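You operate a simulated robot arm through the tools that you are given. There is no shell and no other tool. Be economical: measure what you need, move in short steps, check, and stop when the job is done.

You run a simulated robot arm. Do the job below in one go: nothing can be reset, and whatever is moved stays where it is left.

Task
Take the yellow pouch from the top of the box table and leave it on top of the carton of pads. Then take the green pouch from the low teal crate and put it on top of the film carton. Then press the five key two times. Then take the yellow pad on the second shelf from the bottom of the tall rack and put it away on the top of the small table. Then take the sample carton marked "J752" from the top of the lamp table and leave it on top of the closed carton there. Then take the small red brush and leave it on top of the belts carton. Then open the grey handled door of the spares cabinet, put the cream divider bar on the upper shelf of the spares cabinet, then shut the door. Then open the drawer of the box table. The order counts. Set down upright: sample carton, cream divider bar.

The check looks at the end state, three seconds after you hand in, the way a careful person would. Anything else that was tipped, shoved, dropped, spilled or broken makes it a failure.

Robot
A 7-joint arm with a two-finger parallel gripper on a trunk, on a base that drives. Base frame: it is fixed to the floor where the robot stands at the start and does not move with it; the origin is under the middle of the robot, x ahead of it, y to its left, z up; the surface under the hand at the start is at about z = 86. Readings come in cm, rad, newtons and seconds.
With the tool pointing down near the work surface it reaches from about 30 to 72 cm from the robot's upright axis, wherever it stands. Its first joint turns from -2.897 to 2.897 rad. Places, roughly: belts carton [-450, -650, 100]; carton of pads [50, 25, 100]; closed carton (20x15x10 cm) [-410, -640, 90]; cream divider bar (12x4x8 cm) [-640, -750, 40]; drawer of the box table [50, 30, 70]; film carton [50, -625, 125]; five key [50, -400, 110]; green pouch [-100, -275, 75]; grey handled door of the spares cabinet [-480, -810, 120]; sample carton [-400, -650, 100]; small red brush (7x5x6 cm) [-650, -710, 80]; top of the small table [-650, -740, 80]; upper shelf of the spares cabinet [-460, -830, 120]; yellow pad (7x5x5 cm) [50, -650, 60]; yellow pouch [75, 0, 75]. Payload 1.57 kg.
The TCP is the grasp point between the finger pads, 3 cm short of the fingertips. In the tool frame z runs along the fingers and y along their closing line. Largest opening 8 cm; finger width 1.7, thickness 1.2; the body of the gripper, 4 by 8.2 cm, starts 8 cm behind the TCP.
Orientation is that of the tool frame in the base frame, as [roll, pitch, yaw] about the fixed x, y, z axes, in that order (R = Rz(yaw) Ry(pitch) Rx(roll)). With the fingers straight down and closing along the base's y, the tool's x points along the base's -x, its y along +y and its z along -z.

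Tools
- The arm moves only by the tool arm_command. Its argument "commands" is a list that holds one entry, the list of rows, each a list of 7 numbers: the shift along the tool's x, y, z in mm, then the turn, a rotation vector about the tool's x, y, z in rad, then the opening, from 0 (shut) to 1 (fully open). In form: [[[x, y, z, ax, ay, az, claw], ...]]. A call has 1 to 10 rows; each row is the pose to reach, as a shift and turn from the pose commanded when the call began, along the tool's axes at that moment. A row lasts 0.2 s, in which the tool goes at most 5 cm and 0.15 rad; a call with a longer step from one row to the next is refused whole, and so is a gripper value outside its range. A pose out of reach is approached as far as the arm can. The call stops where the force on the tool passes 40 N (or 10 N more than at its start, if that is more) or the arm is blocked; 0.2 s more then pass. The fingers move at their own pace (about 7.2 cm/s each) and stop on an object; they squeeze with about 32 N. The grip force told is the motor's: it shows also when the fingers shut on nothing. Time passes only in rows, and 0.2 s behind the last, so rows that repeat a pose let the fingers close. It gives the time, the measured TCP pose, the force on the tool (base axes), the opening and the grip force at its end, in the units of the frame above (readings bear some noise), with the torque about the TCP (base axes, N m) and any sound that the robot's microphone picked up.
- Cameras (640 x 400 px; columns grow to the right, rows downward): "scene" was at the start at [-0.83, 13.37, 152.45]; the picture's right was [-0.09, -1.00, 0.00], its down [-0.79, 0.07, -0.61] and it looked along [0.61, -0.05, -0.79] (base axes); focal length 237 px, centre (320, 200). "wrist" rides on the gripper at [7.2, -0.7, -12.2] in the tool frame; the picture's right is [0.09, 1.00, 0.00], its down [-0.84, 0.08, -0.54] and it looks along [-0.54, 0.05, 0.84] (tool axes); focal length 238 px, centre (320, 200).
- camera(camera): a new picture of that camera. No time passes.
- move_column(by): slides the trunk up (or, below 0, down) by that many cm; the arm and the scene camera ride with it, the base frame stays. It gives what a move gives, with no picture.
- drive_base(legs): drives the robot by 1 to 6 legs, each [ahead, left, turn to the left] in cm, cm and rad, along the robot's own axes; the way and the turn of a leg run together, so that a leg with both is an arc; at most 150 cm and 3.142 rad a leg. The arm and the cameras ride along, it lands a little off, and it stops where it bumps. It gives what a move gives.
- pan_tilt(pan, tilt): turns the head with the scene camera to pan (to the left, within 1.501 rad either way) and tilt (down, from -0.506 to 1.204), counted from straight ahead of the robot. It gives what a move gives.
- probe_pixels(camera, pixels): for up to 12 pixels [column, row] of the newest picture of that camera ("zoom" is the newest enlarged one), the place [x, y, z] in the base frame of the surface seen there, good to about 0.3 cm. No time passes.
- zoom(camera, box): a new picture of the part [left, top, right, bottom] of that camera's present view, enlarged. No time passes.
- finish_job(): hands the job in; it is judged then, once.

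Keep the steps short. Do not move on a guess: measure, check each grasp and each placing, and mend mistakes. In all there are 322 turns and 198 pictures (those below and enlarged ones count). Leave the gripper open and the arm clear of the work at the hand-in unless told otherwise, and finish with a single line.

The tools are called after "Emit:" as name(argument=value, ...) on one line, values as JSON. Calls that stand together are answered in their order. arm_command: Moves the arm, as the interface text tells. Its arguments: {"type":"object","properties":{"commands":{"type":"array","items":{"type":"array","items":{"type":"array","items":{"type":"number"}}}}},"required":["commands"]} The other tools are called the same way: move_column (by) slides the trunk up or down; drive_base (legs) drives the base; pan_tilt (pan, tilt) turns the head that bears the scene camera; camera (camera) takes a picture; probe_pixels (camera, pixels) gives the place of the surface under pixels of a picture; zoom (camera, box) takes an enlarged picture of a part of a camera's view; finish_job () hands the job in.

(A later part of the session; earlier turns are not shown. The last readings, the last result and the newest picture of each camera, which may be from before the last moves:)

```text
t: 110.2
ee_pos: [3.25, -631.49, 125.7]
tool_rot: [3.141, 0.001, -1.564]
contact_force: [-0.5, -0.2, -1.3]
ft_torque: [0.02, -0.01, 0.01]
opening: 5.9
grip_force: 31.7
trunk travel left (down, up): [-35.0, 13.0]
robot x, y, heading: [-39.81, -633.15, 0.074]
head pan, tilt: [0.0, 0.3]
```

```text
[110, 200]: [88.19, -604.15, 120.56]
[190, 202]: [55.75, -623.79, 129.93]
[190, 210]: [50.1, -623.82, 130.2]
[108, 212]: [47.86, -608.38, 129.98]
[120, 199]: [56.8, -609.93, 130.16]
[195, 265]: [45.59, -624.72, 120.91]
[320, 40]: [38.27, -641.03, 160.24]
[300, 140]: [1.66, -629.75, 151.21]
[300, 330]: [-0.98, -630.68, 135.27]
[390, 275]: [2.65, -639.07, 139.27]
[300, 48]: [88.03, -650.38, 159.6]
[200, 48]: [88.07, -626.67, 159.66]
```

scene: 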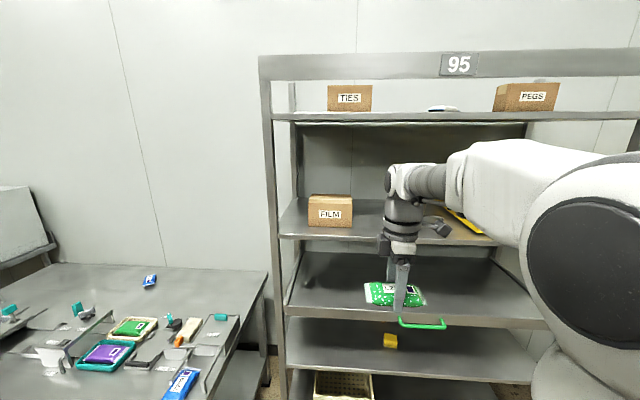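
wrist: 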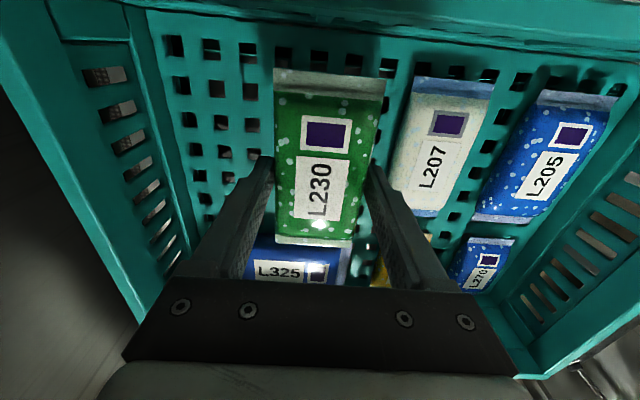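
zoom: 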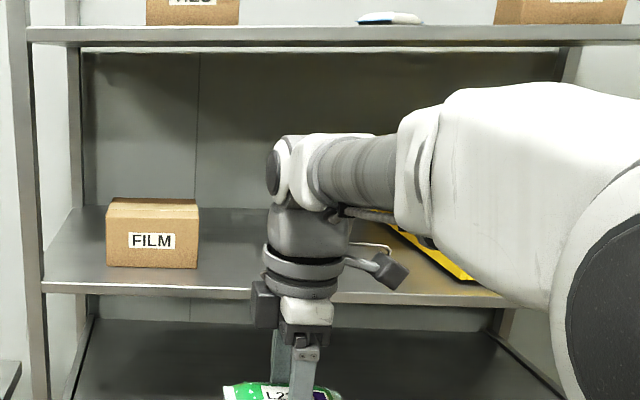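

Carton top spans x 46–58, y −608…−625. I'll tilt the hand 45° forward and raise it to z≈142 here in the open.

Emit:
arm_command(commands=[[[0, 0, -20, 0.1, 0, 0, 0], [0, 0, -45, 0.2, 0, 0, 0], [0, 0, -70, 0.3, 0, 0, 0], [0, 0, -95, 0.4, 0, 0, 0], [0, 0, -120, 0.5, 0, 0, 0], [0, 0, -145, 0.6, 0, 0, 0], [0, 0, -165, 0.7, 0, 0, 0], [0, 0, -165, 0.785, 0, 0, 0], [0, 0, -165, 0.785, 0, 0, 0]]])

Emit:
drive_base(legs=[[0, 0, -0.072], [22, 0, 0]])

Emit:
camera(camera="scene")

```text
t: 112.2
ee_pos: [3.3, -631.36, 142.15]
tool_rot: [-2.355, 0.0, -1.564]
contact_force: [0.1, 0.1, -0.2]
ft_torque: [0.03, -0.01, 0.01]
opening: 5.92
grip_force: 32.5
trunk travel left (down, up): [-35.0, 13.0]
robot x, y, heading: [-39.82, -632.9, 0.074]
head pan, tilt: [0.0, 0.3]
```

```text
t: 114.8
ee_pos: [25.48, -634.57, 142.08]
tool_rot: [-2.355, -0.001, -1.64]
contact_force: [0.2, 0.6, -1.5]
ft_torque: [0.02, -0.01, 0.02]
opening: 5.89
grip_force: 32.0
trunk travel left (down, up): [-35.0, 13.0]
robot x, y, heading: [-18.18, -633.17, -0.004]
head pan, tilt: [0.0, 0.3]
```

```text
167 pictures are left
```

scene: 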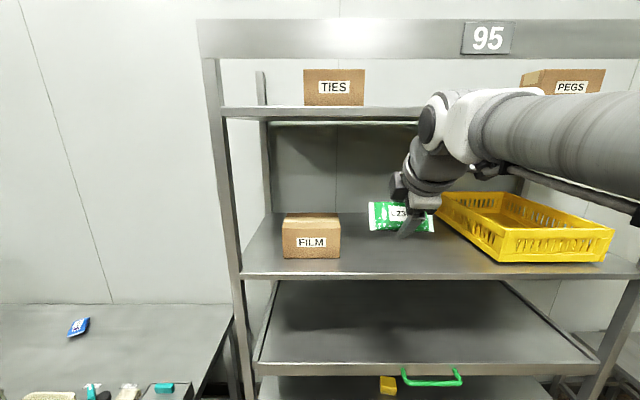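

Emit:
probe_pixels(camera="scene", pixels=[[428, 100], [440, 95], [428, 125], [413, 155], [397, 190], [330, 105], [330, 116], [330, 119], [330, 121]])

```text
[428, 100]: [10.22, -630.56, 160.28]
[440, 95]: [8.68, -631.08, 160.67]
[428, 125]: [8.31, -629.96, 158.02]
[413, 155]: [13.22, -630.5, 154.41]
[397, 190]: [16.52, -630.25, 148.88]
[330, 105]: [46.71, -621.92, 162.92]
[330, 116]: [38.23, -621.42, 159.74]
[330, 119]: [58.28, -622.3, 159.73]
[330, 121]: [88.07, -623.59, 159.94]
```

Clearances look fine for a 45° entry at TCP z≈136. First sideways to y=−616.5, lowering to 136.

Emit:
arm_command(commands=[[[-45, 13, 8, 0, 0, 0, 0], [-90, 26, 17, 0, 0, 0, 0], [-135, 39, 25, 0, 0, 0, 0], [-181, 52, 34, 0, 0, 0, 0], [-181, 52, 34, 0, 0, 0, 0]]])

Emit:
camera(camera="scene")

```text
t: 116.0
ee_pos: [25.28, -616.29, 136.23]
tool_rot: [-2.356, 0.001, -1.639]
contact_force: [-0.2, 0.3, -1.7]
ft_torque: [-0.02, 0.0, -0.04]
opening: 5.93
grip_force: 31.9
trunk travel left (down, up): [-35.0, 13.0]
robot x, y, heading: [-17.56, -633.14, -0.004]
head pan, tilt: [0.0, 0.3]
```

```text
166 pictures are left
```

scene: 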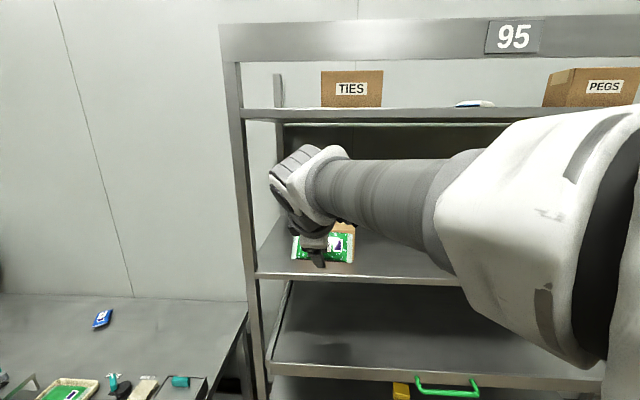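

Emit:
arm_command(commands=[[[-3, -33, 33, 0, 0, 0, 0], [-6, -65, 65, 0, 0, 0, 0], [-9, -98, 98, 0, 0, 0, 0], [-12, -130, 130, 0, 0, 0, 0], [-16, -163, 164, 0, 0, 0, 0], [-16, -163, 164, 0, 0, 0, 0]]])

Emit:
camera(camera="wrist")

Emit:
camera(camera="scene")

```text
t: 117.4
ee_pos: [48.76, -616.28, 136.08]
tool_rot: [-2.357, 0.0, -1.639]
contact_force: [-0.5, 0.2, -2.0]
ft_torque: [0.0, 0.02, 0.01]
opening: 5.91
grip_force: 32.4
trunk travel left (down, up): [-35.0, 13.0]
robot x, y, heading: [-17.9, -632.78, 0.001]
head pan, tilt: [0.0, 0.3]
```

```text
165 pictures are left
```

wrist: 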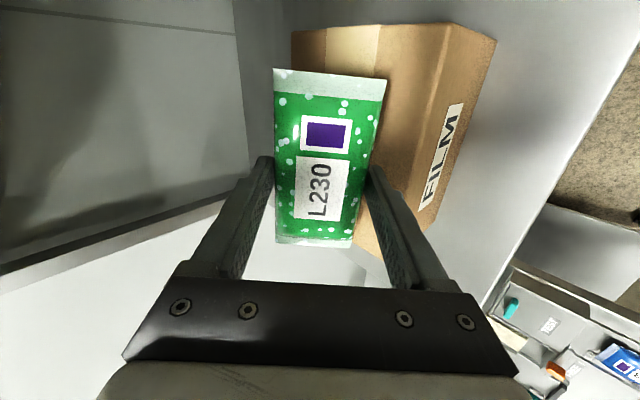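

```text
164 pictures are left
```

scene: 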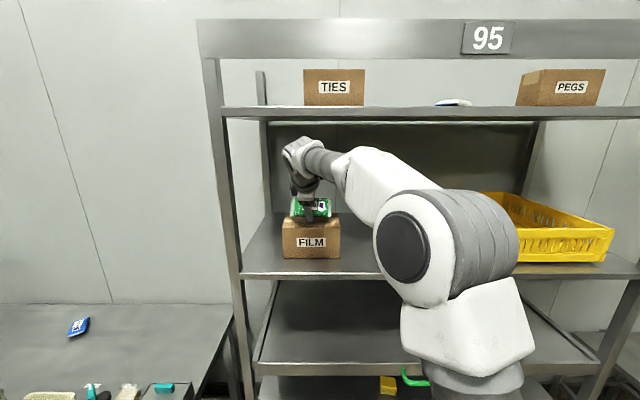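

The pouch sits over the carton. I'll lower 5 mm and open.

Emit:
arm_command(commands=[[[0, 3.5, 3.5, 0, 0, 0, 0], [0, 3.5, 3.5, 0, 0, 0, 0], [0, 3.5, 3.5, 0, 0, 0, 0.8], [0, 3.5, 3.5, 0, 0, 0, 0.8], [0, 3.5, 3.5, 0, 0, 0, 0.85]]])

Emit:
camera(camera="wrist")

```text
t: 118.6
ee_pos: [48.8, -616.39, 135.7]
tool_rot: [-2.354, 0.001, -1.64]
contact_force: [0.0, -0.5, -1.1]
ft_torque: [0.01, -0.01, 0.0]
opening: 6.8
grip_force: 0.1
trunk travel left (down, up): [-35.0, 13.0]
robot x, y, heading: [-17.62, -633.55, 0.0]
head pan, tilt: [0.0, 0.3]
```

```text
163 pictures are left
```

wrist: 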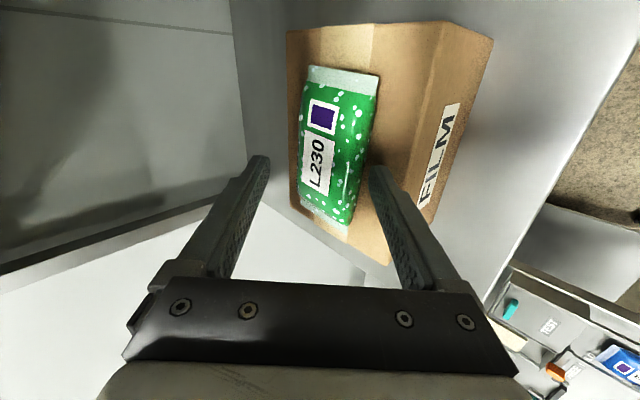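

It lies flat on the carton. I'll retract along the finger axis, then back out.

Emit:
arm_command(commands=[[[0, 0, -30, 0, 0, 0, 0.9], [0, 0, -60, 0, 0, 0, 0.9], [0, 25, -90, 0, 0, 0, 0.9], [0, 55, -122, 0, 0, 0, 0.9], [0, 85, -154, 0, 0, 0, 0.9], [0, 117, -187, 0, 0, 0, 1], [0, 140, -210, 0, 0, 0, 1]]])

Emit:
camera(camera="scene")

```text
t: 120.2
ee_pos: [23.73, -614.8, 140.35]
tool_rot: [-2.354, -0.001, -1.64]
contact_force: [0.1, 0.7, -0.1]
ft_torque: [-0.05, -0.02, 0.01]
opening: 8.01
grip_force: 0.1
trunk travel left (down, up): [-35.0, 13.0]
robot x, y, heading: [-17.35, -633.27, -0.003]
head pan, tilt: [0.0, 0.3]
```

```text
162 pictures are left
```

scene: 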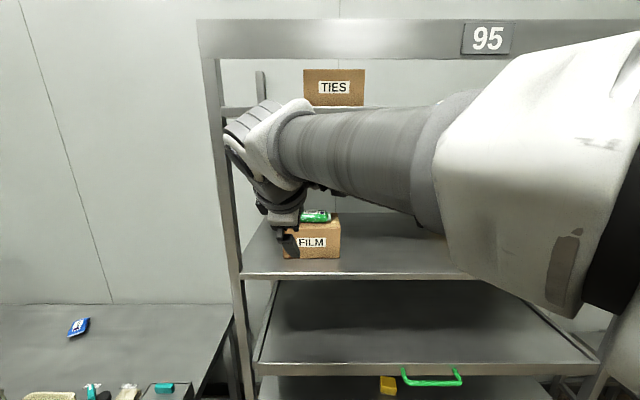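

Green pouch placed. Now to the five key. I'll back out and strafe left to y≈−400.

Emit:
drive_base(legs=[[-30, 0, 0], [0, 115, 0], [0, 118, 0]])

Emit:
camera(camera="scene")

```text
t: 140.1
ee_pos: [-2.32, -379.5, 140.24]
tool_rot: [-2.355, -0.002, -1.653]
contact_force: [0.0, -0.1, 0.0]
ft_torque: [-0.01, 0.03, 0.0]
opening: 7.99
grip_force: 0.0
trunk travel left (down, up): [-35.0, 13.0]
robot x, y, heading: [-44.26, -397.06, -0.015]
head pan, tilt: [0.0, 0.3]
```

```text
161 pictures are left
```

scene: 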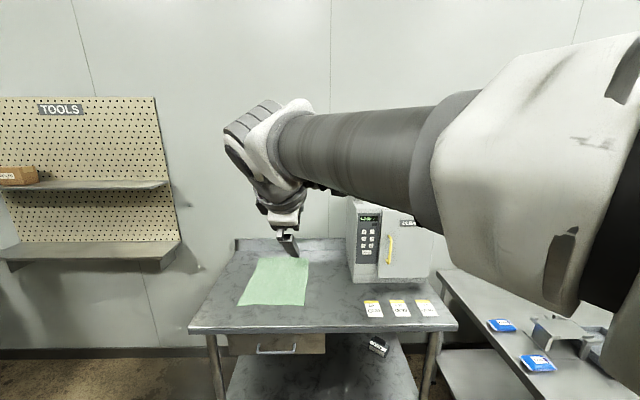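

Emit:
zoom(camera="scene", box=[335, 190, 435, 300])

Emit:
probe_pixels(camera="scene", pixels=[[367, 240], [367, 220], [388, 245], [347, 220], [370, 308]])

```text
3.64 times, centred on (385, 245) of scene
```

zoom: 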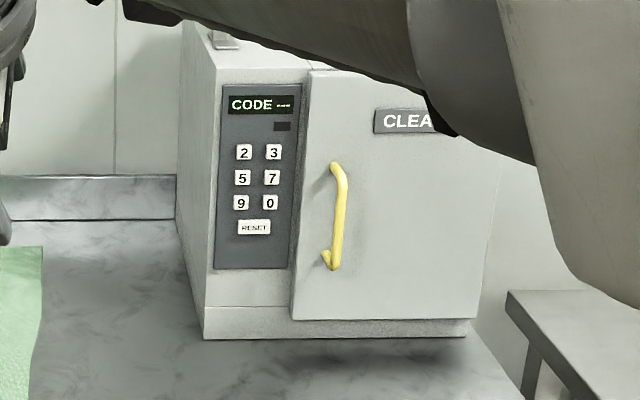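

```text
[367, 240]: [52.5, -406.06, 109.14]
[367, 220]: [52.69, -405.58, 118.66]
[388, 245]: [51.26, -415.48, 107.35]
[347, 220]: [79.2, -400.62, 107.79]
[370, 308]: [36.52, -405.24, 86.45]
```

Emit:
probe_pixels(camera="zoom", pixels=[[242, 177], [236, 171], [249, 184], [272, 177], [242, 152], [242, 202], [242, 165], [257, 177], [226, 177], [335, 180], [310, 150], [296, 200]])

```text
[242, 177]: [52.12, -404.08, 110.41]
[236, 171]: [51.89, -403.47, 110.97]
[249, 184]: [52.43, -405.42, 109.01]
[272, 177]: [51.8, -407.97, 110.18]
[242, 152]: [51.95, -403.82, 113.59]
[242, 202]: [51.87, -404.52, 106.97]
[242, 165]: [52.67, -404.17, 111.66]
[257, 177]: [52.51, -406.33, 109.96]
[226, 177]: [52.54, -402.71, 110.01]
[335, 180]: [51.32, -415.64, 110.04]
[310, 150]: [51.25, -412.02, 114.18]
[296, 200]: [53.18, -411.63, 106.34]
```

Key five is at about (52, −404.3, 110.2), facing −x. I'll bring the tool horizontal with the fingers shut, in front of the device and out in the open.

Emit:
arm_command(commands=[[[25, 0, 31, 0.087, 0, 0, 0], [51, 0, 63, 0.174, 0, 0, 0], [76, 0, 94, 0.262, 0, 0, 0], [102, 0, 126, 0.349, 0, 0, 0], [127, 0, 157, 0.436, 0, 0, 0], [153, 0, 189, 0.523, 0, 0, 0], [178, 0, 220, 0.611, 0, 0, 0], [204, 0, 252, 0.698, 0, 0, 0], [229, 0, 283, 0.785, 0, 0, 0], [229, 0, 283, 0.785, 0, 0, 0]]])

Emit:
camera(camera="scene")

```text
t: 142.3
ee_pos: [14.12, -401.21, 122.63]
tool_rot: [-1.658, 0.001, -1.652]
contact_force: [-0.3, -0.1, -0.6]
ft_torque: [-0.02, 0.01, 0.03]
opening: 0.0
grip_force: 21.4
out of reach, approached as far as the arm can: row 7, 9, 10
trunk travel left (down, up): [-35.0, 13.0]
robot x, y, heading: [-44.65, -397.22, -0.02]
head pan, tilt: [0.0, 0.3]
```

```text
159 pictures are left
```

scene: 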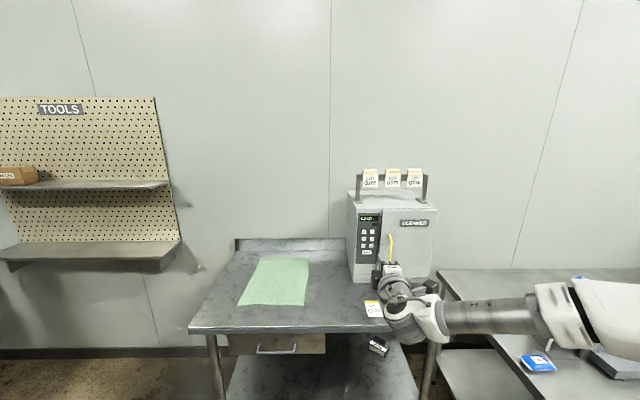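

Emit:
probe_pixels(camera="scene", pixels=[[500, 310], [560, 300], [440, 320], [600, 330], [540, 375], [400, 300]])

```text
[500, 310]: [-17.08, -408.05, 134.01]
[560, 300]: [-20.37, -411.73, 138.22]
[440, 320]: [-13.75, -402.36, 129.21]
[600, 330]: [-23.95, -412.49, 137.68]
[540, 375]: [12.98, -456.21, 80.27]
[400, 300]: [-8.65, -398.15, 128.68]
```

Arm is compact. I'll lower the column 12 cm so the TCP is at key height, then drive ahead 28 and right 3.

Emit:
move_column(by=-12)

Emit:
drive_base(legs=[[0, 0, 0.018], [27, -4, 0]])

Emit:
camera(camera="scene")

Emit:
camera(camera="wrist")

```text
t: 143.8
ee_pos: [14.01, -401.26, 110.53]
tool_rot: [-1.658, -0.001, -1.651]
contact_force: [0.8, 1.1, 0.7]
ft_torque: [0.01, 0.01, 0.0]
opening: 0.0
grip_force: 21.5
trunk travel left (down, up): [-23.0, 25.0]
robot x, y, heading: [-43.9, -397.43, -0.013]
head pan, tilt: [0.0, 0.3]
```

```text
t: 146.5
ee_pos: [40.78, -404.36, 110.57]
tool_rot: [-1.657, 0.001, -1.637]
contact_force: [0.1, -0.6, 0.4]
ft_torque: [0.0, 0.01, 0.04]
opening: 0.01
grip_force: 21.5
trunk travel left (down, up): [-23.0, 25.0]
robot x, y, heading: [-17.63, -401.18, -0.003]
head pan, tilt: [0.0, 0.3]
```

```text
158 pictures are left
```

scene: 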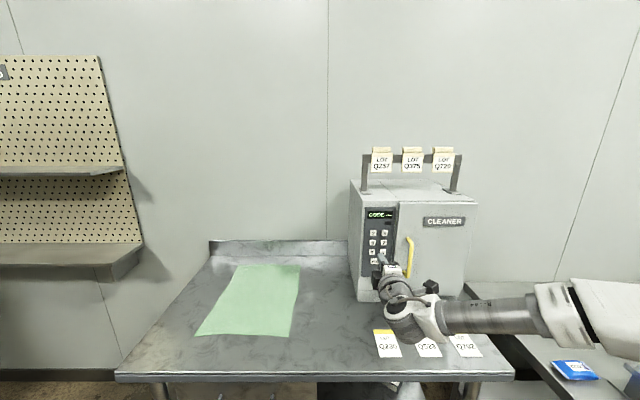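

```text
157 pictures are left
```

wrist: 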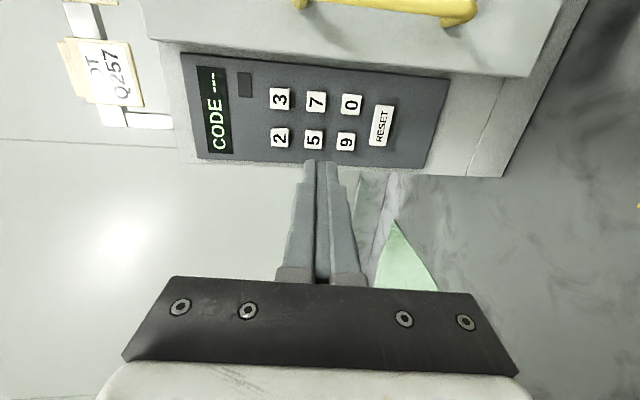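

Emit:
probe_pixels(camera="wrist", pixels=[[313, 139], [280, 138], [345, 141], [316, 101], [306, 132], [321, 147], [307, 148], [320, 131]])

```text
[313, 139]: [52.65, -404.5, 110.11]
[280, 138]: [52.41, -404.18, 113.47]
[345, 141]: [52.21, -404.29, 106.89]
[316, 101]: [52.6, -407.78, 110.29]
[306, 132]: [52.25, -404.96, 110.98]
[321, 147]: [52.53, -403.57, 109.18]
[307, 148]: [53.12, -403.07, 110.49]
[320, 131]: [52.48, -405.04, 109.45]
```

Tip needs to go about 8.5 cm ahead. I'll approach to about 1.5 cm short first.

Emit:
arm_command(commands=[[[-3, -2, 30, 0, 0, 0, 0], [-6, -4, 60, 0, 0, 0, 0], [-6.6, -4.5, 70, 0, 0, 0, 0], [-6.6, -4.5, 70, 0, 0, 0, 0]]])

Emit:
zoom(camera="wrist", box=[200, 60, 440, 220])

```text
t: 147.5
ee_pos: [47.94, -404.23, 110.41]
tool_rot: [-1.658, -0.002, -1.64]
contact_force: [0.0, 0.4, 0.0]
ft_torque: [0.01, -0.01, -0.02]
opening: 0.01
grip_force: 21.2
trunk travel left (down, up): [-23.0, 25.0]
robot x, y, heading: [-17.49, -401.29, -0.004]
head pan, tilt: [0.0, 0.3]
```

```text
2.50 times, centred on (320, 140) of wrist
```

zoom: 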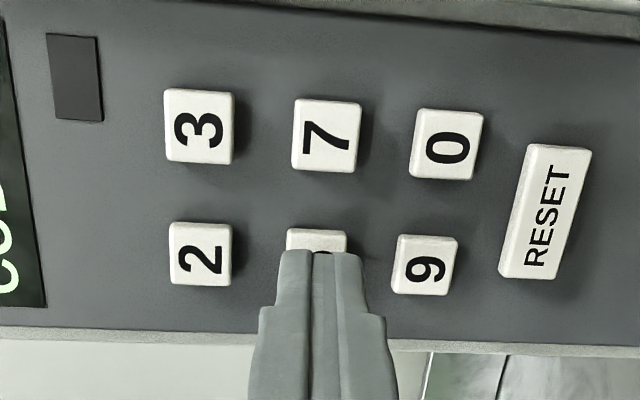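

Well centred on key 5. I'll advance in small steps.

Emit:
arm_command(commands=[[[-0.5, -0.7, 8, 0, 0, 0, 0], [-0.6, -0.9, 10, 0, 0, 0, 0], [-0.7, -1, 12, 0, 0, 0, 0], [-0.8, -1.2, 13.5, 0, 0, 0, 0]]])

Emit:
zoom(camera="wrist", box=[160, 20, 440, 220])

```text
t: 148.5
ee_pos: [49.1, -404.11, 110.33]
tool_rot: [-1.658, 0.0, -1.64]
contact_force: [-0.2, -0.2, 0.0]
ft_torque: [0.0, 0.0, 0.01]
opening: 0.02
grip_force: 21.5
trunk travel left (down, up): [-23.0, 25.0]
robot x, y, heading: [-17.36, -401.28, -0.002]
head pan, tilt: [0.0, 0.3]
```

```text
2.00 times, centred on (300, 120) of wrist
```

zoom: 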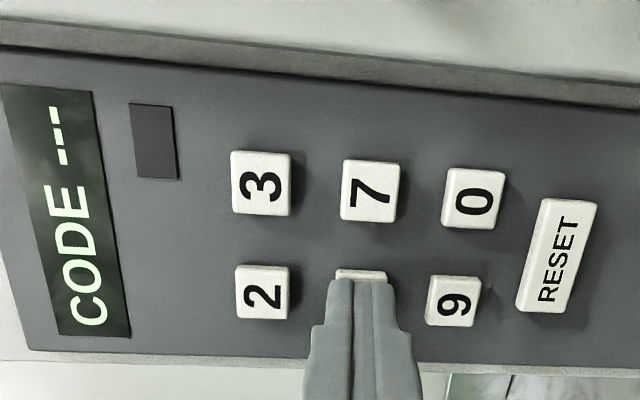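

No contact yet. A few more millimetres.

Emit:
arm_command(commands=[[[0, 0, 1.5, 0, 0, 0, 0], [0, 0, 3, 0, 0, 0, 0], [0, -0.3, 4.5, 0, 0, 0, 0], [0, -0.3, 4.5, 0, 0, 0, 0]]])

Emit:
zoom(camera="wrist", box=[160, 20, 440, 220])

```text
t: 149.5
ee_pos: [49.63, -404.25, 110.34]
tool_rot: [-1.658, 0.001, -1.639]
contact_force: [-8.3, -1.1, -0.6]
ft_torque: [-0.01, 0.0, 0.02]
opening: 0.0
grip_force: 21.2
trunk travel left (down, up): [-23.0, 25.0]
robot x, y, heading: [-17.49, -401.24, -0.004]
head pan, tilt: [0.0, 0.3]
heard: click
```

```text
2.00 times, centred on (300, 120) of wrist
```

zoom: 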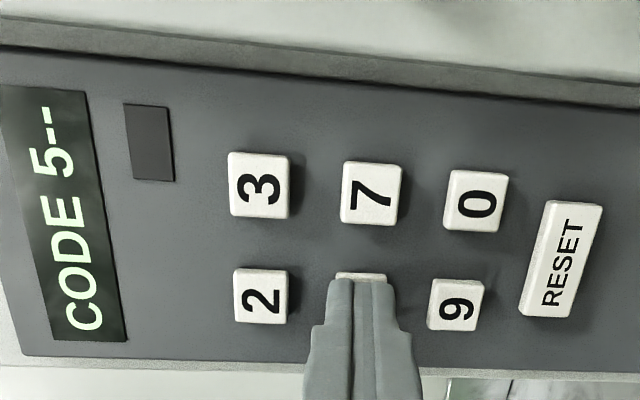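

One press is registered ("5--"). I'll back off 10 mm and press again.

Emit:
arm_command(commands=[[[0, 0, -10, 0, 0, 0, 0], [0, 0, -10, 0, 0, 0, 0], [0, 0, -10, 0, 0, 0, 0], [0, 0, -5, 0, 0, 0, 0], [0, 0, -2.5, 0, 0, 0, 0], [0, 0, -1, 0, 0, 0, 0], [0, 0, 0, 0, 0, 0, 0], [0, 0, 0, 0, 0, 0, 0]]])

Emit:
zoom(camera="wrist", box=[160, 20, 440, 220])

```text
t: 151.3
ee_pos: [49.59, -404.28, 110.31]
tool_rot: [-1.657, 0.001, -1.64]
contact_force: [-7.4, -2.0, -0.7]
ft_torque: [-0.03, 0.05, 0.02]
opening: 0.0
grip_force: 21.1
trunk travel left (down, up): [-23.0, 25.0]
robot x, y, heading: [-17.43, -401.42, -0.003]
head pan, tilt: [0.0, 0.3]
heard: click
```

```text
2.00 times, centred on (300, 120) of wrist
```

zoom: 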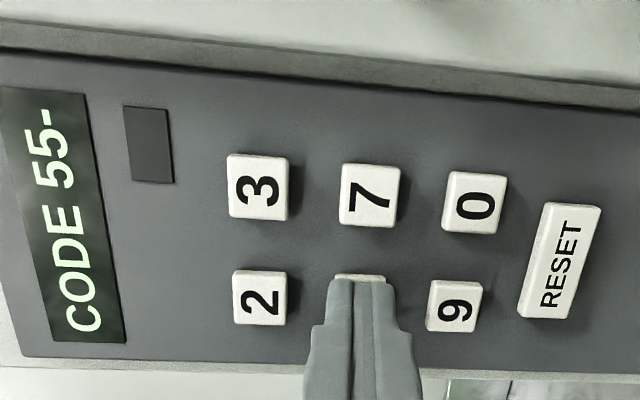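

Two fives entered ("55-"). I'll back away with the arm, then the base.

Emit:
arm_command(commands=[[[0, 0, -30, 0, 0, 0, 0], [0, 0, -60, 0, 0, 0, 0], [0, 0, -60, 0, 0, 0, 0]]])

Emit:
drive_base(legs=[[-32, 0, 0]])

Emit:
camera(camera="scene")

```text
t: 152.1
ee_pos: [43.5, -403.73, 110.97]
tool_rot: [-1.658, 0.001, -1.639]
contact_force: [-0.1, -0.2, 0.9]
ft_torque: [-0.01, -0.01, 0.0]
opening: 0.01
grip_force: 21.4
trunk travel left (down, up): [-23.0, 25.0]
robot x, y, heading: [-18.01, -401.19, 0.0]
head pan, tilt: [0.0, 0.3]
```

```text
t: 154.8
ee_pos: [11.24, -403.49, 111.01]
tool_rot: [-1.658, -0.001, -1.635]
contact_force: [-0.4, 0.2, -0.2]
ft_torque: [0.01, 0.01, -0.02]
opening: 0.0
grip_force: 21.4
trunk travel left (down, up): [-23.0, 25.0]
robot x, y, heading: [-50.03, -401.11, 0.002]
head pan, tilt: [0.0, 0.3]
```

```text
152 pictures are left
```

scene: 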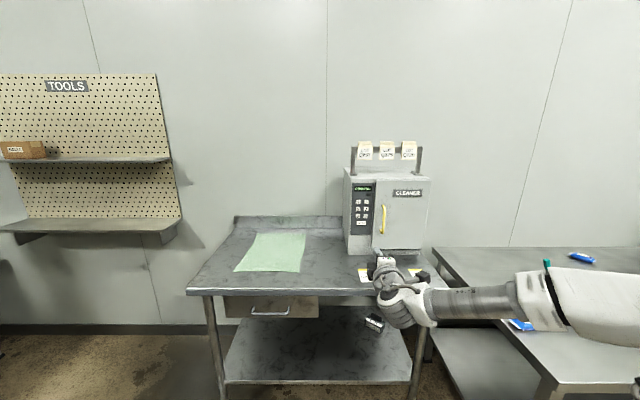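

Now I'll re-orient the hand: tilt back to 45° down while pulling in, then roll 90° so that the fingers close along y.

Emit:
arm_command(commands=[[[0, -15, -18, -0.1, 0, 0, 0], [0, -30, -36, -0.2, 0, 0, 0], [0, -45, -54, -0.3, 0, 0, 0], [0, -60, -72, -0.4, 0, 0, 0], [0, -75, -90, -0.5, 0, 0, 0], [0, -90, -108, -0.6, 0, 0, 0], [0, -100, -120, -0.7, 0, 0, 0], [0, -100, -120, -0.7, 0, 0, 0]]])

Emit:
arm_command(commands=[[[0, 0, 0, 0, 0, 0.15, 0], [0, 0, 0, 0, 0, 0.3, 0], [0, 0, 0, 0, 0, 0.45, 0], [0, 0, 0, 0, 0, 0.6, 0], [0, 0, 0, 0, 0, 0.75, 0], [0, 0, 0, 0, 0, 0.9, 0.5], [0, 0, 0, 0, 0, 1.05, 1], [0, 0, 0, 0, 0, 1.2, 1], [0, 0, 0, 0, 0, 1.35, 1], [0, 0, 0, 0, 0, 1.5, 1]]])

```text
t: 156.6
ee_pos: [-0.16, -402.9, 122.13]
tool_rot: [-2.36, 0.0, -1.635]
contact_force: [-0.3, 0.2, -0.2]
ft_torque: [0.0, -0.01, -0.02]
opening: 0.01
grip_force: 20.9
trunk travel left (down, up): [-23.0, 25.0]
robot x, y, heading: [-50.36, -401.55, 0.001]
head pan, tilt: [0.0, 0.3]
```

```text
t: 158.8
ee_pos: [0.07, -402.78, 121.99]
tool_rot: [-3.075, 0.78, -3.111]
contact_force: [-0.4, 0.4, 0.2]
ft_torque: [-0.03, 0.03, -0.02]
opening: 7.99
grip_force: 0.0
trunk travel left (down, up): [-23.0, 25.0]
robot x, y, heading: [-49.95, -401.28, -0.003]
head pan, tilt: [0.0, 0.3]
```

Emit:
drive_base(legs=[[0, -120, 0], [0, -122, 0]])

Emit:
pan_tilt(pan=0, tilt=0.6)

Emit:
camera(camera="scene")

```text
t: 176.3
ee_pos: [-6.65, -646.36, 121.93]
tool_rot: [-3.07, 0.781, 3.116]
contact_force: [0.3, -0.8, -0.4]
ft_torque: [0.0, 0.01, 0.03]
opening: 7.98
grip_force: 0.1
trunk travel left (down, up): [-23.0, 25.0]
robot x, y, heading: [-56.71, -641.77, -0.056]
head pan, tilt: [0.0, 0.3]
stopped in leg 2: the robot was blocked; the commanded pose is now the measured one
```

```text
t: 177.1
ee_pos: [-6.75, -646.23, 121.91]
tool_rot: [-3.071, 0.781, 3.117]
contact_force: [1.1, -0.1, -0.2]
ft_torque: [0.02, 0.03, -0.01]
opening: 8.01
grip_force: 0.0
trunk travel left (down, up): [-23.0, 25.0]
robot x, y, heading: [-56.48, -641.34, -0.058]
head pan, tilt: [0.0, 0.6]
```

```text
151 pictures are left
```

scene: 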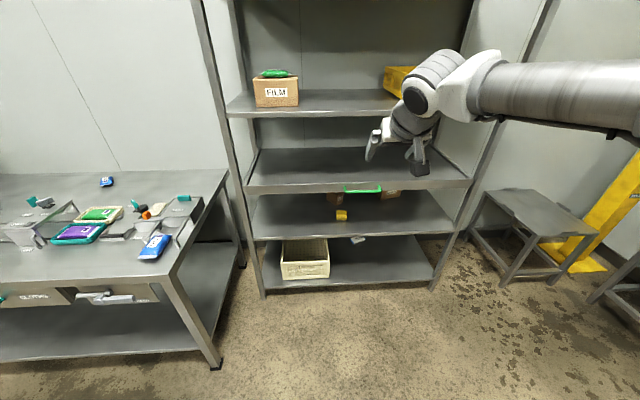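

I was blocked near the end and drifted to x=−57. I'll look both ways to see what I touched.

Emit:
pan_tilt(pan=-1.5, tilt=0.8)

Emit:
camera(camera="scene")

Emit:
pan_tilt(pan=1.5, tilt=0.8)

Emit:
camera(camera="scene")

```text
t: 178.7
ee_pos: [-6.71, -646.26, 121.93]
tool_rot: [-3.071, 0.78, 3.115]
contact_force: [0.9, -0.1, 0.3]
ft_torque: [0.0, -0.04, -0.01]
opening: 8.0
grip_force: 0.0
trunk travel left (down, up): [-23.0, 25.0]
robot x, y, heading: [-56.62, -641.55, -0.059]
head pan, tilt: [-1.499, 0.799]
```

```text
150 pictures are left
```

scene: 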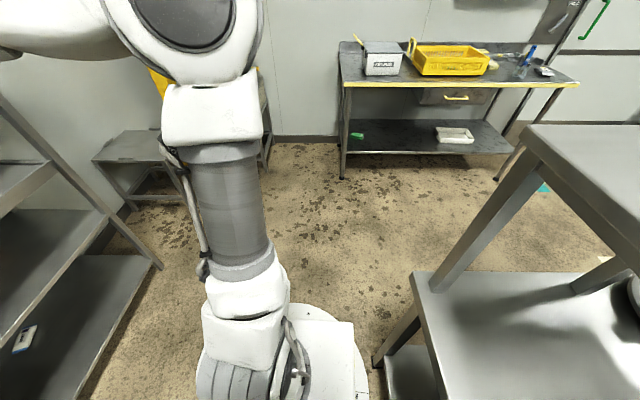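

```text
t: 181.3
ee_pos: [-6.72, -646.18, 121.92]
tool_rot: [-3.071, 0.779, 3.116]
contact_force: [0.1, -0.6, -0.2]
ft_torque: [0.0, -0.02, 0.01]
opening: 8.01
grip_force: 0.0
trunk travel left (down, up): [-23.0, 25.0]
robot x, y, heading: [-56.61, -641.21, -0.06]
head pan, tilt: [1.499, 0.799]
```

```text
149 pictures are left
```

scene: 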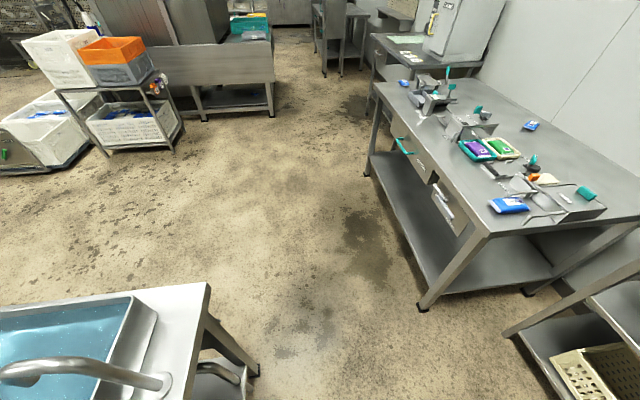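

I bumped the sink table behind; nothing seems displaced. I'll drive ahead and straighten the heading, then lower the trunk.

Emit:
drive_base(legs=[[22, 0, 0], [0, 0, 0.058]])

Emit:
move_column(by=-23)

Emit:
pan_tilt(pan=-0.05, tilt=0.5)

Emit:
camera(camera="scene")

```text
t: 183.8
ee_pos: [14.96, -644.41, 121.97]
tool_rot: [-3.072, 0.779, -3.107]
contact_force: [0.3, -0.1, -0.8]
ft_torque: [0.0, 0.0, -0.01]
opening: 8.02
grip_force: 0.1
trunk travel left (down, up): [-23.0, 25.0]
robot x, y, heading: [-35.2, -643.23, 0.007]
head pan, tilt: [1.499, 0.799]
```

```text
t: 186.3
ee_pos: [14.96, -644.38, 98.97]
tool_rot: [-3.072, 0.78, -3.105]
contact_force: [-0.4, -0.3, -0.1]
ft_torque: [-0.03, 0.0, 0.03]
opening: 7.98
grip_force: 0.1
trunk travel left (down, up): [0.0, 48.0]
robot x, y, heading: [-34.58, -643.08, 0.0]
head pan, tilt: [1.499, 0.799]
```

```text
t: 187.9
ee_pos: [14.98, -644.54, 98.92]
tool_rot: [-3.072, 0.781, -3.107]
contact_force: [0.2, -0.5, 0.5]
ft_torque: [-0.01, -0.01, -0.02]
opening: 8.06
grip_force: 0.0
trunk travel left (down, up): [0.0, 48.0]
robot x, y, heading: [-35.17, -642.98, 0.001]
head pan, tilt: [-0.051, 0.499]
```

```text
148 pictures are left
```

scene: 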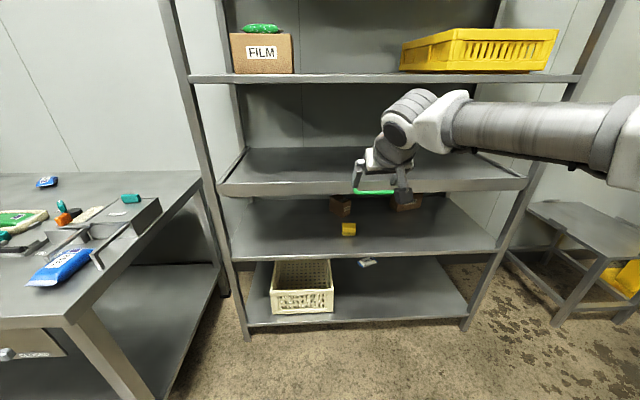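

Emit:
zoom(camera="scene", box=[280, 170, 460, 280])

Emit:
probe_pixels(camera="zoom", pixels=[[243, 190], [225, 192], [263, 192], [243, 215], [243, 232], [228, 232], [263, 232], [205, 130], [430, 140], [315, 80], [300, 45], [243, 270]])

```text
3.56 times, centred on (370, 225) of scene
```

zoom: 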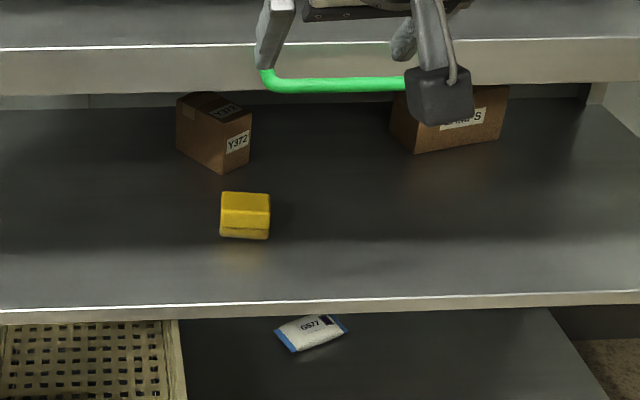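

```text
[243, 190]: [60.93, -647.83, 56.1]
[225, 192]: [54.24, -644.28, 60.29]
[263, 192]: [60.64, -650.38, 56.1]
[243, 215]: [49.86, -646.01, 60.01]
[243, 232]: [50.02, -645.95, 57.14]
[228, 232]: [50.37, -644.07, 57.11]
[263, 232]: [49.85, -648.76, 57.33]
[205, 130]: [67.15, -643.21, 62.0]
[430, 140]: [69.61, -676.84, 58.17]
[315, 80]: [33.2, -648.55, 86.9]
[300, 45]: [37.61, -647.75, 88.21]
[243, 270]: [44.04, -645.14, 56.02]
```

Pad: front x≈49.9, y −643.8…−648.8, standing on the shelf at z=56. I'll check the forearm geometry and the shelf lip above before entering.

Emit:
probe_pixels(camera="scene", pixels=[[410, 95], [440, 95], [500, 105], [580, 115], [520, 155], [620, 180], [378, 165], [300, 188], [300, 194], [300, 198], [385, 100], [370, 192]])

```text
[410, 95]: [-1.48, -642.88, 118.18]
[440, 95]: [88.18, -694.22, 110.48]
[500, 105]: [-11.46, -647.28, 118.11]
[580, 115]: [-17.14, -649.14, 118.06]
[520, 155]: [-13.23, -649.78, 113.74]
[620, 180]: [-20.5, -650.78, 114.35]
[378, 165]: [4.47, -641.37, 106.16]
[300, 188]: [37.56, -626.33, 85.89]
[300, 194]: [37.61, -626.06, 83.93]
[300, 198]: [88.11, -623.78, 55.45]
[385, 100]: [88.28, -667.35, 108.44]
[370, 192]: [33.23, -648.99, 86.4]
```

Clearance is workable with the arm fairly stretched. I'll drive 6 ahead, then lower the hand in front of the rack, squared up and tilted 50°.

Emit:
drive_base(legs=[[6, 0, 0]])

Emit:
arm_command(commands=[[[30, -2, 32, -0.005, -0.01, 0.003, 1], [60, -4, 65, -0.01, -0.02, 0.006, 1], [91, -6, 97, -0.015, -0.03, 0.009, 1], [121, -8, 129, -0.02, -0.04, 0.012, 1], [152, -10, 162, -0.025, -0.05, 0.015, 1], [182, -12, 194, -0.03, -0.06, 0.018, 1], [212, -14, 226, -0.035, -0.07, 0.021, 1], [243, -16, 259, -0.04, -0.08, 0.023, 1], [273, -17, 291, -0.045, -0.09, 0.025, 1]]])

Emit:
camera(camera="scene")

Emit:
camera(camera="wrist")

```text
t: 188.9
ee_pos: [20.82, -644.36, 98.98]
tool_rot: [-3.072, 0.78, -3.106]
contact_force: [-0.2, 0.6, 0.5]
ft_torque: [0.02, 0.02, -0.02]
opening: 8.0
grip_force: 0.0
trunk travel left (down, up): [0.0, 48.0]
robot x, y, heading: [-29.34, -642.89, -0.001]
head pan, tilt: [-0.051, 0.499]
```

```text
t: 190.9
ee_pos: [21.89, -648.47, 59.2]
tool_rot: [-3.138, 0.873, -3.138]
contact_force: [0.6, -0.1, 0.3]
ft_torque: [0.02, 0.01, -0.02]
opening: 8.01
grip_force: 0.1
out of reach, approached as far as the arm can: row 4, 5
trunk travel left (down, up): [0.0, 48.0]
robot x, y, heading: [-29.43, -642.81, -0.0]
head pan, tilt: [-0.051, 0.499]
```

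```text
146 pictures are left
```

scene: 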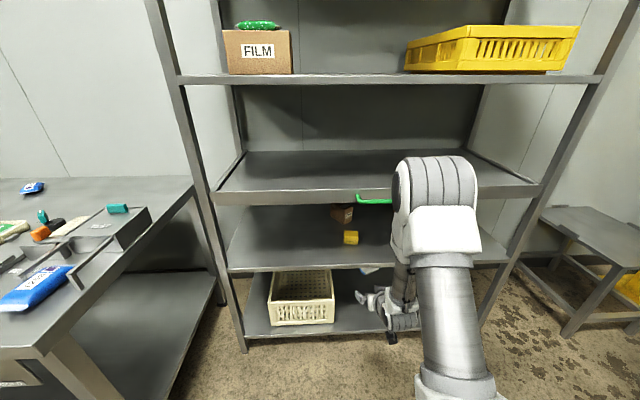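

```text
145 pictures are left
```

wrist: 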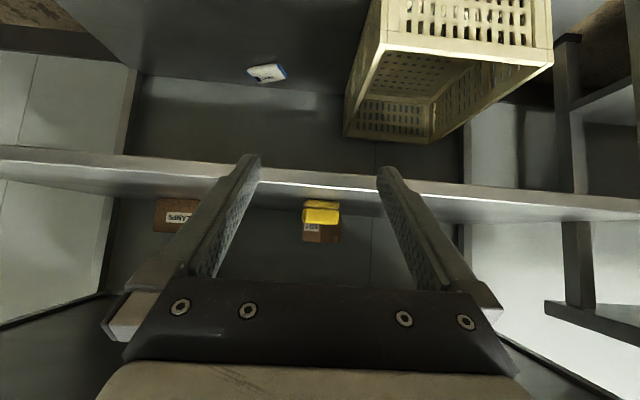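

Emit:
probe_pixels(camera="scene", pixels=[[435, 165], [445, 230], [415, 265], [400, 200], [402, 290], [450, 330], [475, 190]])

Emit:
probe_pixels(camera="wrist", pixels=[[322, 215], [305, 212], [338, 212], [322, 203], [338, 222], [306, 222], [322, 180], [180, 210]])

```text
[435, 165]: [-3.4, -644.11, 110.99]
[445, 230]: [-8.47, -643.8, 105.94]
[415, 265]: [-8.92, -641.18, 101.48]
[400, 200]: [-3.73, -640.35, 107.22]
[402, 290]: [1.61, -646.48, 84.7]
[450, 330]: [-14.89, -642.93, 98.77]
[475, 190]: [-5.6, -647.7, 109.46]
```

```text
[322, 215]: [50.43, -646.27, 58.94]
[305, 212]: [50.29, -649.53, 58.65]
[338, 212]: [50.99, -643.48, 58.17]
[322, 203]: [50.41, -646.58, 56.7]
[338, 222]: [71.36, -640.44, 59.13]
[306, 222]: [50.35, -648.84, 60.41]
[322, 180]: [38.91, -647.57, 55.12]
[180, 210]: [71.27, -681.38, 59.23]
```

Geometry looks clear. I'll advance part way with a y correction of +2.1.

Emit:
arm_command(commands=[[[-26, 10, 30, 0, 0, 0, 1], [-52, 21, 62, 0, 0, 0, 1], [-82, 21, 95, 0, 0, 0, 1], [-110, 21, 130, 0, 0, 0, 1], [-139, 21, 164, 0, 0, 0, 1], [-139, 21, 164, 0, 0, 0, 1]]])

Emit:
camera(camera="wrist")

Emit:
camera(camera="scene")

```text
t: 192.3
ee_pos: [43.3, -646.22, 59.35]
tool_rot: [-3.139, 0.872, -3.139]
contact_force: [0.9, 0.4, 0.4]
ft_torque: [0.0, 0.0, 0.04]
opening: 8.01
grip_force: 0.0
trunk travel left (down, up): [0.0, 48.0]
robot x, y, heading: [-29.44, -642.85, 0.002]
head pan, tilt: [-0.051, 0.499]
```

```text
144 pictures are left
```

wrist: 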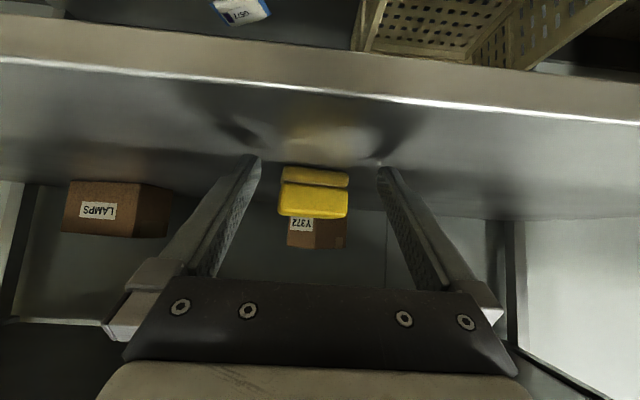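

```text
143 pictures are left
```

scene: 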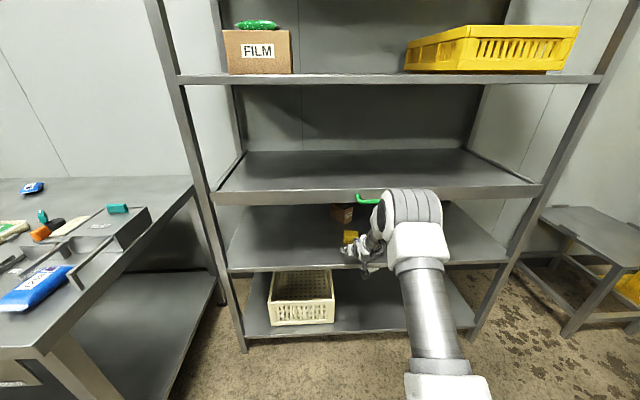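

Emit:
probe_pixels(camera="scene", pixels=[[410, 195], [378, 210], [430, 200], [365, 240], [385, 225]])

Emit:
probe_pixels(camera="wrist", pixels=[[314, 200], [282, 205], [346, 208], [314, 186], [284, 170], [345, 178], [314, 172], [314, 216]])

```text
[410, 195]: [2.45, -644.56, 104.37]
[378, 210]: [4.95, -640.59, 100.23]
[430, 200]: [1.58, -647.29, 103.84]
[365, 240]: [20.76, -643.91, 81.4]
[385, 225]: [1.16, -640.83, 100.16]
```

```text
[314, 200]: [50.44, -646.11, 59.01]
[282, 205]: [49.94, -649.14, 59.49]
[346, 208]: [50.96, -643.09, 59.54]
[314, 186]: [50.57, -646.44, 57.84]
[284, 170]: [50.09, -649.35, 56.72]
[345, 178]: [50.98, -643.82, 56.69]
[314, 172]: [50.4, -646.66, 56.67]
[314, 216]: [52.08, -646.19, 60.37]
```

The pad is turned by about 0.16 rad. I'll yaw the hand to match and advance 9 cm around it.

Emit:
arm_command(commands=[[[0, 0, 0, 0.063, 0, 0.053, 1], [0, 0, 0, 0.126, 0, 0.106, 1], [-20, -1, 24, 0.126, 0, 0.106, 1], [-40, -2, 48, 0.126, 0, 0.106, 1], [-59, -3, 72, 0.126, 0, 0.106, 1], [-59, -3, 72, 0.126, 0, 0.106, 1]]])

Emit:
camera(camera="wrist")

```text
t: 193.8
ee_pos: [52.48, -646.25, 59.2]
tool_rot: [-3.14, 0.87, 2.979]
contact_force: [-0.7, -0.2, -0.2]
ft_torque: [-0.01, 0.01, 0.0]
opening: 8.01
grip_force: 0.1
trunk travel left (down, up): [0.0, 48.0]
robot x, y, heading: [-29.11, -642.89, -0.0]
head pan, tilt: [-0.051, 0.499]
```

```text
142 pictures are left
```

wrist: 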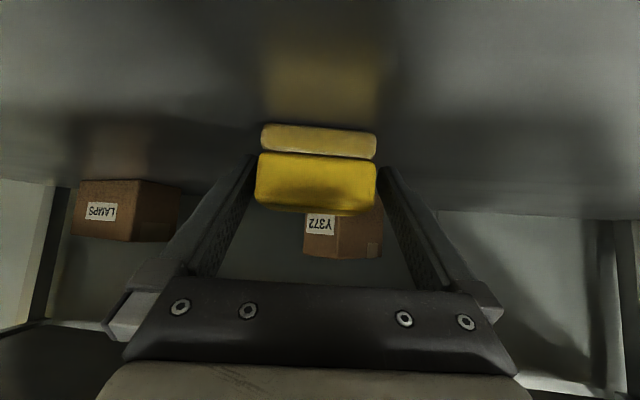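

The pad is between the fingers. I'll close and check.

Emit:
arm_command(commands=[[[0, 0, 0, 0, 0, 0, 0.6], [0, 0, 0, 0, 0, 0, 0], [0, 0, 0, 0, 0, 0, 0], [0, 0, 0, 0, 0, 0, 0]]])

Emit:
arm_command(commands=[[[-8, 0, -6, 0, 0, 0, 0], [-16, 0, -13, 0, 0, 0, 0], [-23, 0, -19, 0, 0, 0, 0], [-23, 0, -19, 0, 0, 0, 0]]])

Emit:
camera(camera="wrist")

```text
t: 194.8
ee_pos: [52.6, -646.26, 59.18]
tool_rot: [-3.139, 0.872, 2.98]
contact_force: [-0.3, -0.7, 0.8]
ft_torque: [-0.04, -0.01, 0.01]
opening: 6.12
grip_force: 32.6
trunk travel left (down, up): [0.0, 48.0]
robot x, y, heading: [-29.37, -642.48, 0.001]
head pan, tilt: [-0.051, 0.499]
```

```text
t: 195.8
ee_pos: [52.6, -646.29, 62.2]
tool_rot: [-3.14, 0.869, 2.979]
contact_force: [0.3, -0.2, -0.2]
ft_torque: [0.0, -0.03, 0.01]
opening: 6.14
grip_force: 31.7
trunk travel left (down, up): [0.0, 48.0]
robot x, y, heading: [-29.33, -642.91, -0.0]
head pan, tilt: [-0.051, 0.499]
```

```text
141 pictures are left
```

wrist: 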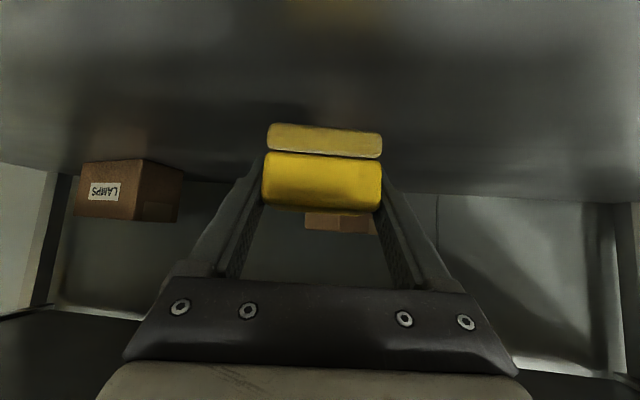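

Held. I'll withdraw straight back 30 cm.

Emit:
arm_command(commands=[[[27, -7, -32, 0, 0, 0, 0], [54, -14, -64, 0, 0, 0, 0], [82, -21, -97, 0, 0, 0, 0], [109, -28, -129, 0, 0, 0, 0], [136, -34, -161, 0, 0, 0, 0], [163, -41, -194, 0, 0, 0, 0], [191, -48, -226, 0, 0, 0, 0], [191, -48, -226, 0, 0, 0, 0]]])

Emit:
pan_tilt(pan=-1.3, tilt=0.3)

Emit:
camera(camera="scene")

```text
t: 197.6
ee_pos: [22.41, -646.21, 62.18]
tool_rot: [-3.142, 0.872, 2.98]
contact_force: [0.3, 0.6, -0.2]
ft_torque: [0.02, -0.02, -0.04]
opening: 6.11
grip_force: 31.8
trunk travel left (down, up): [0.0, 48.0]
robot x, y, heading: [-29.4, -642.84, 0.005]
head pan, tilt: [-0.051, 0.499]
```

```text
t: 199.0
ee_pos: [22.52, -646.27, 62.23]
tool_rot: [-3.139, 0.871, 2.979]
contact_force: [-0.5, 0.2, -0.1]
ft_torque: [-0.03, 0.0, 0.03]
opening: 6.1
grip_force: 31.9
trunk travel left (down, up): [0.0, 48.0]
robot x, y, heading: [-29.59, -642.91, 0.001]
head pan, tilt: [-1.3, 0.3]
```

```text
140 pictures are left
```

scene: 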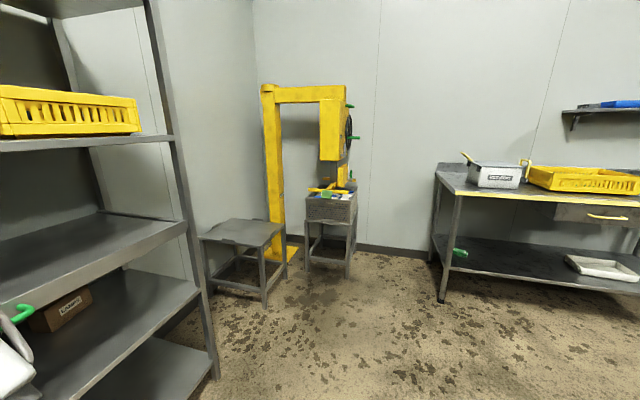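

Next is the small table near (−650, −740). I'll raise the trunk, go to (−40, −690), turn to face −y and look around to the west.

Emit:
move_column(by=35)

Emit:
drive_base(legs=[[-10, 0, 0], [0, 0, -1.571], [45, 0, 0]])

Emit:
pan_tilt(pan=-1.45, tilt=0.4)

Emit:
camera(camera="scene")

```text
t: 202.4
ee_pos: [22.47, -646.34, 97.26]
tool_rot: [-3.14, 0.87, 2.978]
contact_force: [-0.3, -0.5, -0.4]
ft_torque: [-0.03, -0.03, -0.01]
opening: 6.12
grip_force: 32.1
trunk travel left (down, up): [-35.0, 13.0]
robot x, y, heading: [-29.59, -642.66, -0.001]
head pan, tilt: [-1.3, 0.3]
```

```text
t: 212.0
ee_pos: [-44.81, -739.55, 97.29]
tool_rot: [-3.14, 0.87, 1.388]
contact_force: [0.6, 0.2, -0.1]
ft_torque: [0.0, -0.04, 0.02]
opening: 6.11
grip_force: 32.2
trunk travel left (down, up): [-35.0, 13.0]
robot x, y, heading: [-40.21, -687.93, -1.594]
head pan, tilt: [-1.3, 0.3]
```

```text
t: 212.7
ee_pos: [-44.77, -739.55, 97.14]
tool_rot: [-3.14, 0.872, 1.385]
contact_force: [0.8, -0.2, -0.8]
ft_torque: [-0.01, -0.02, 0.0]
opening: 6.12
grip_force: 31.7
trunk travel left (down, up): [-35.0, 13.0]
robot x, y, heading: [-40.5, -687.86, -1.593]
head pan, tilt: [-1.45, 0.4]
```

```text
139 pictures are left
```

scene: 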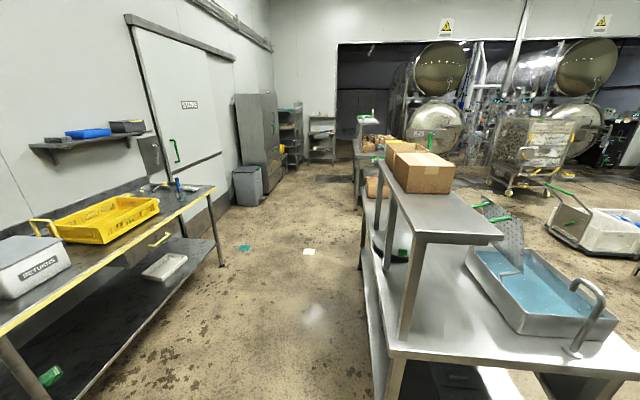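

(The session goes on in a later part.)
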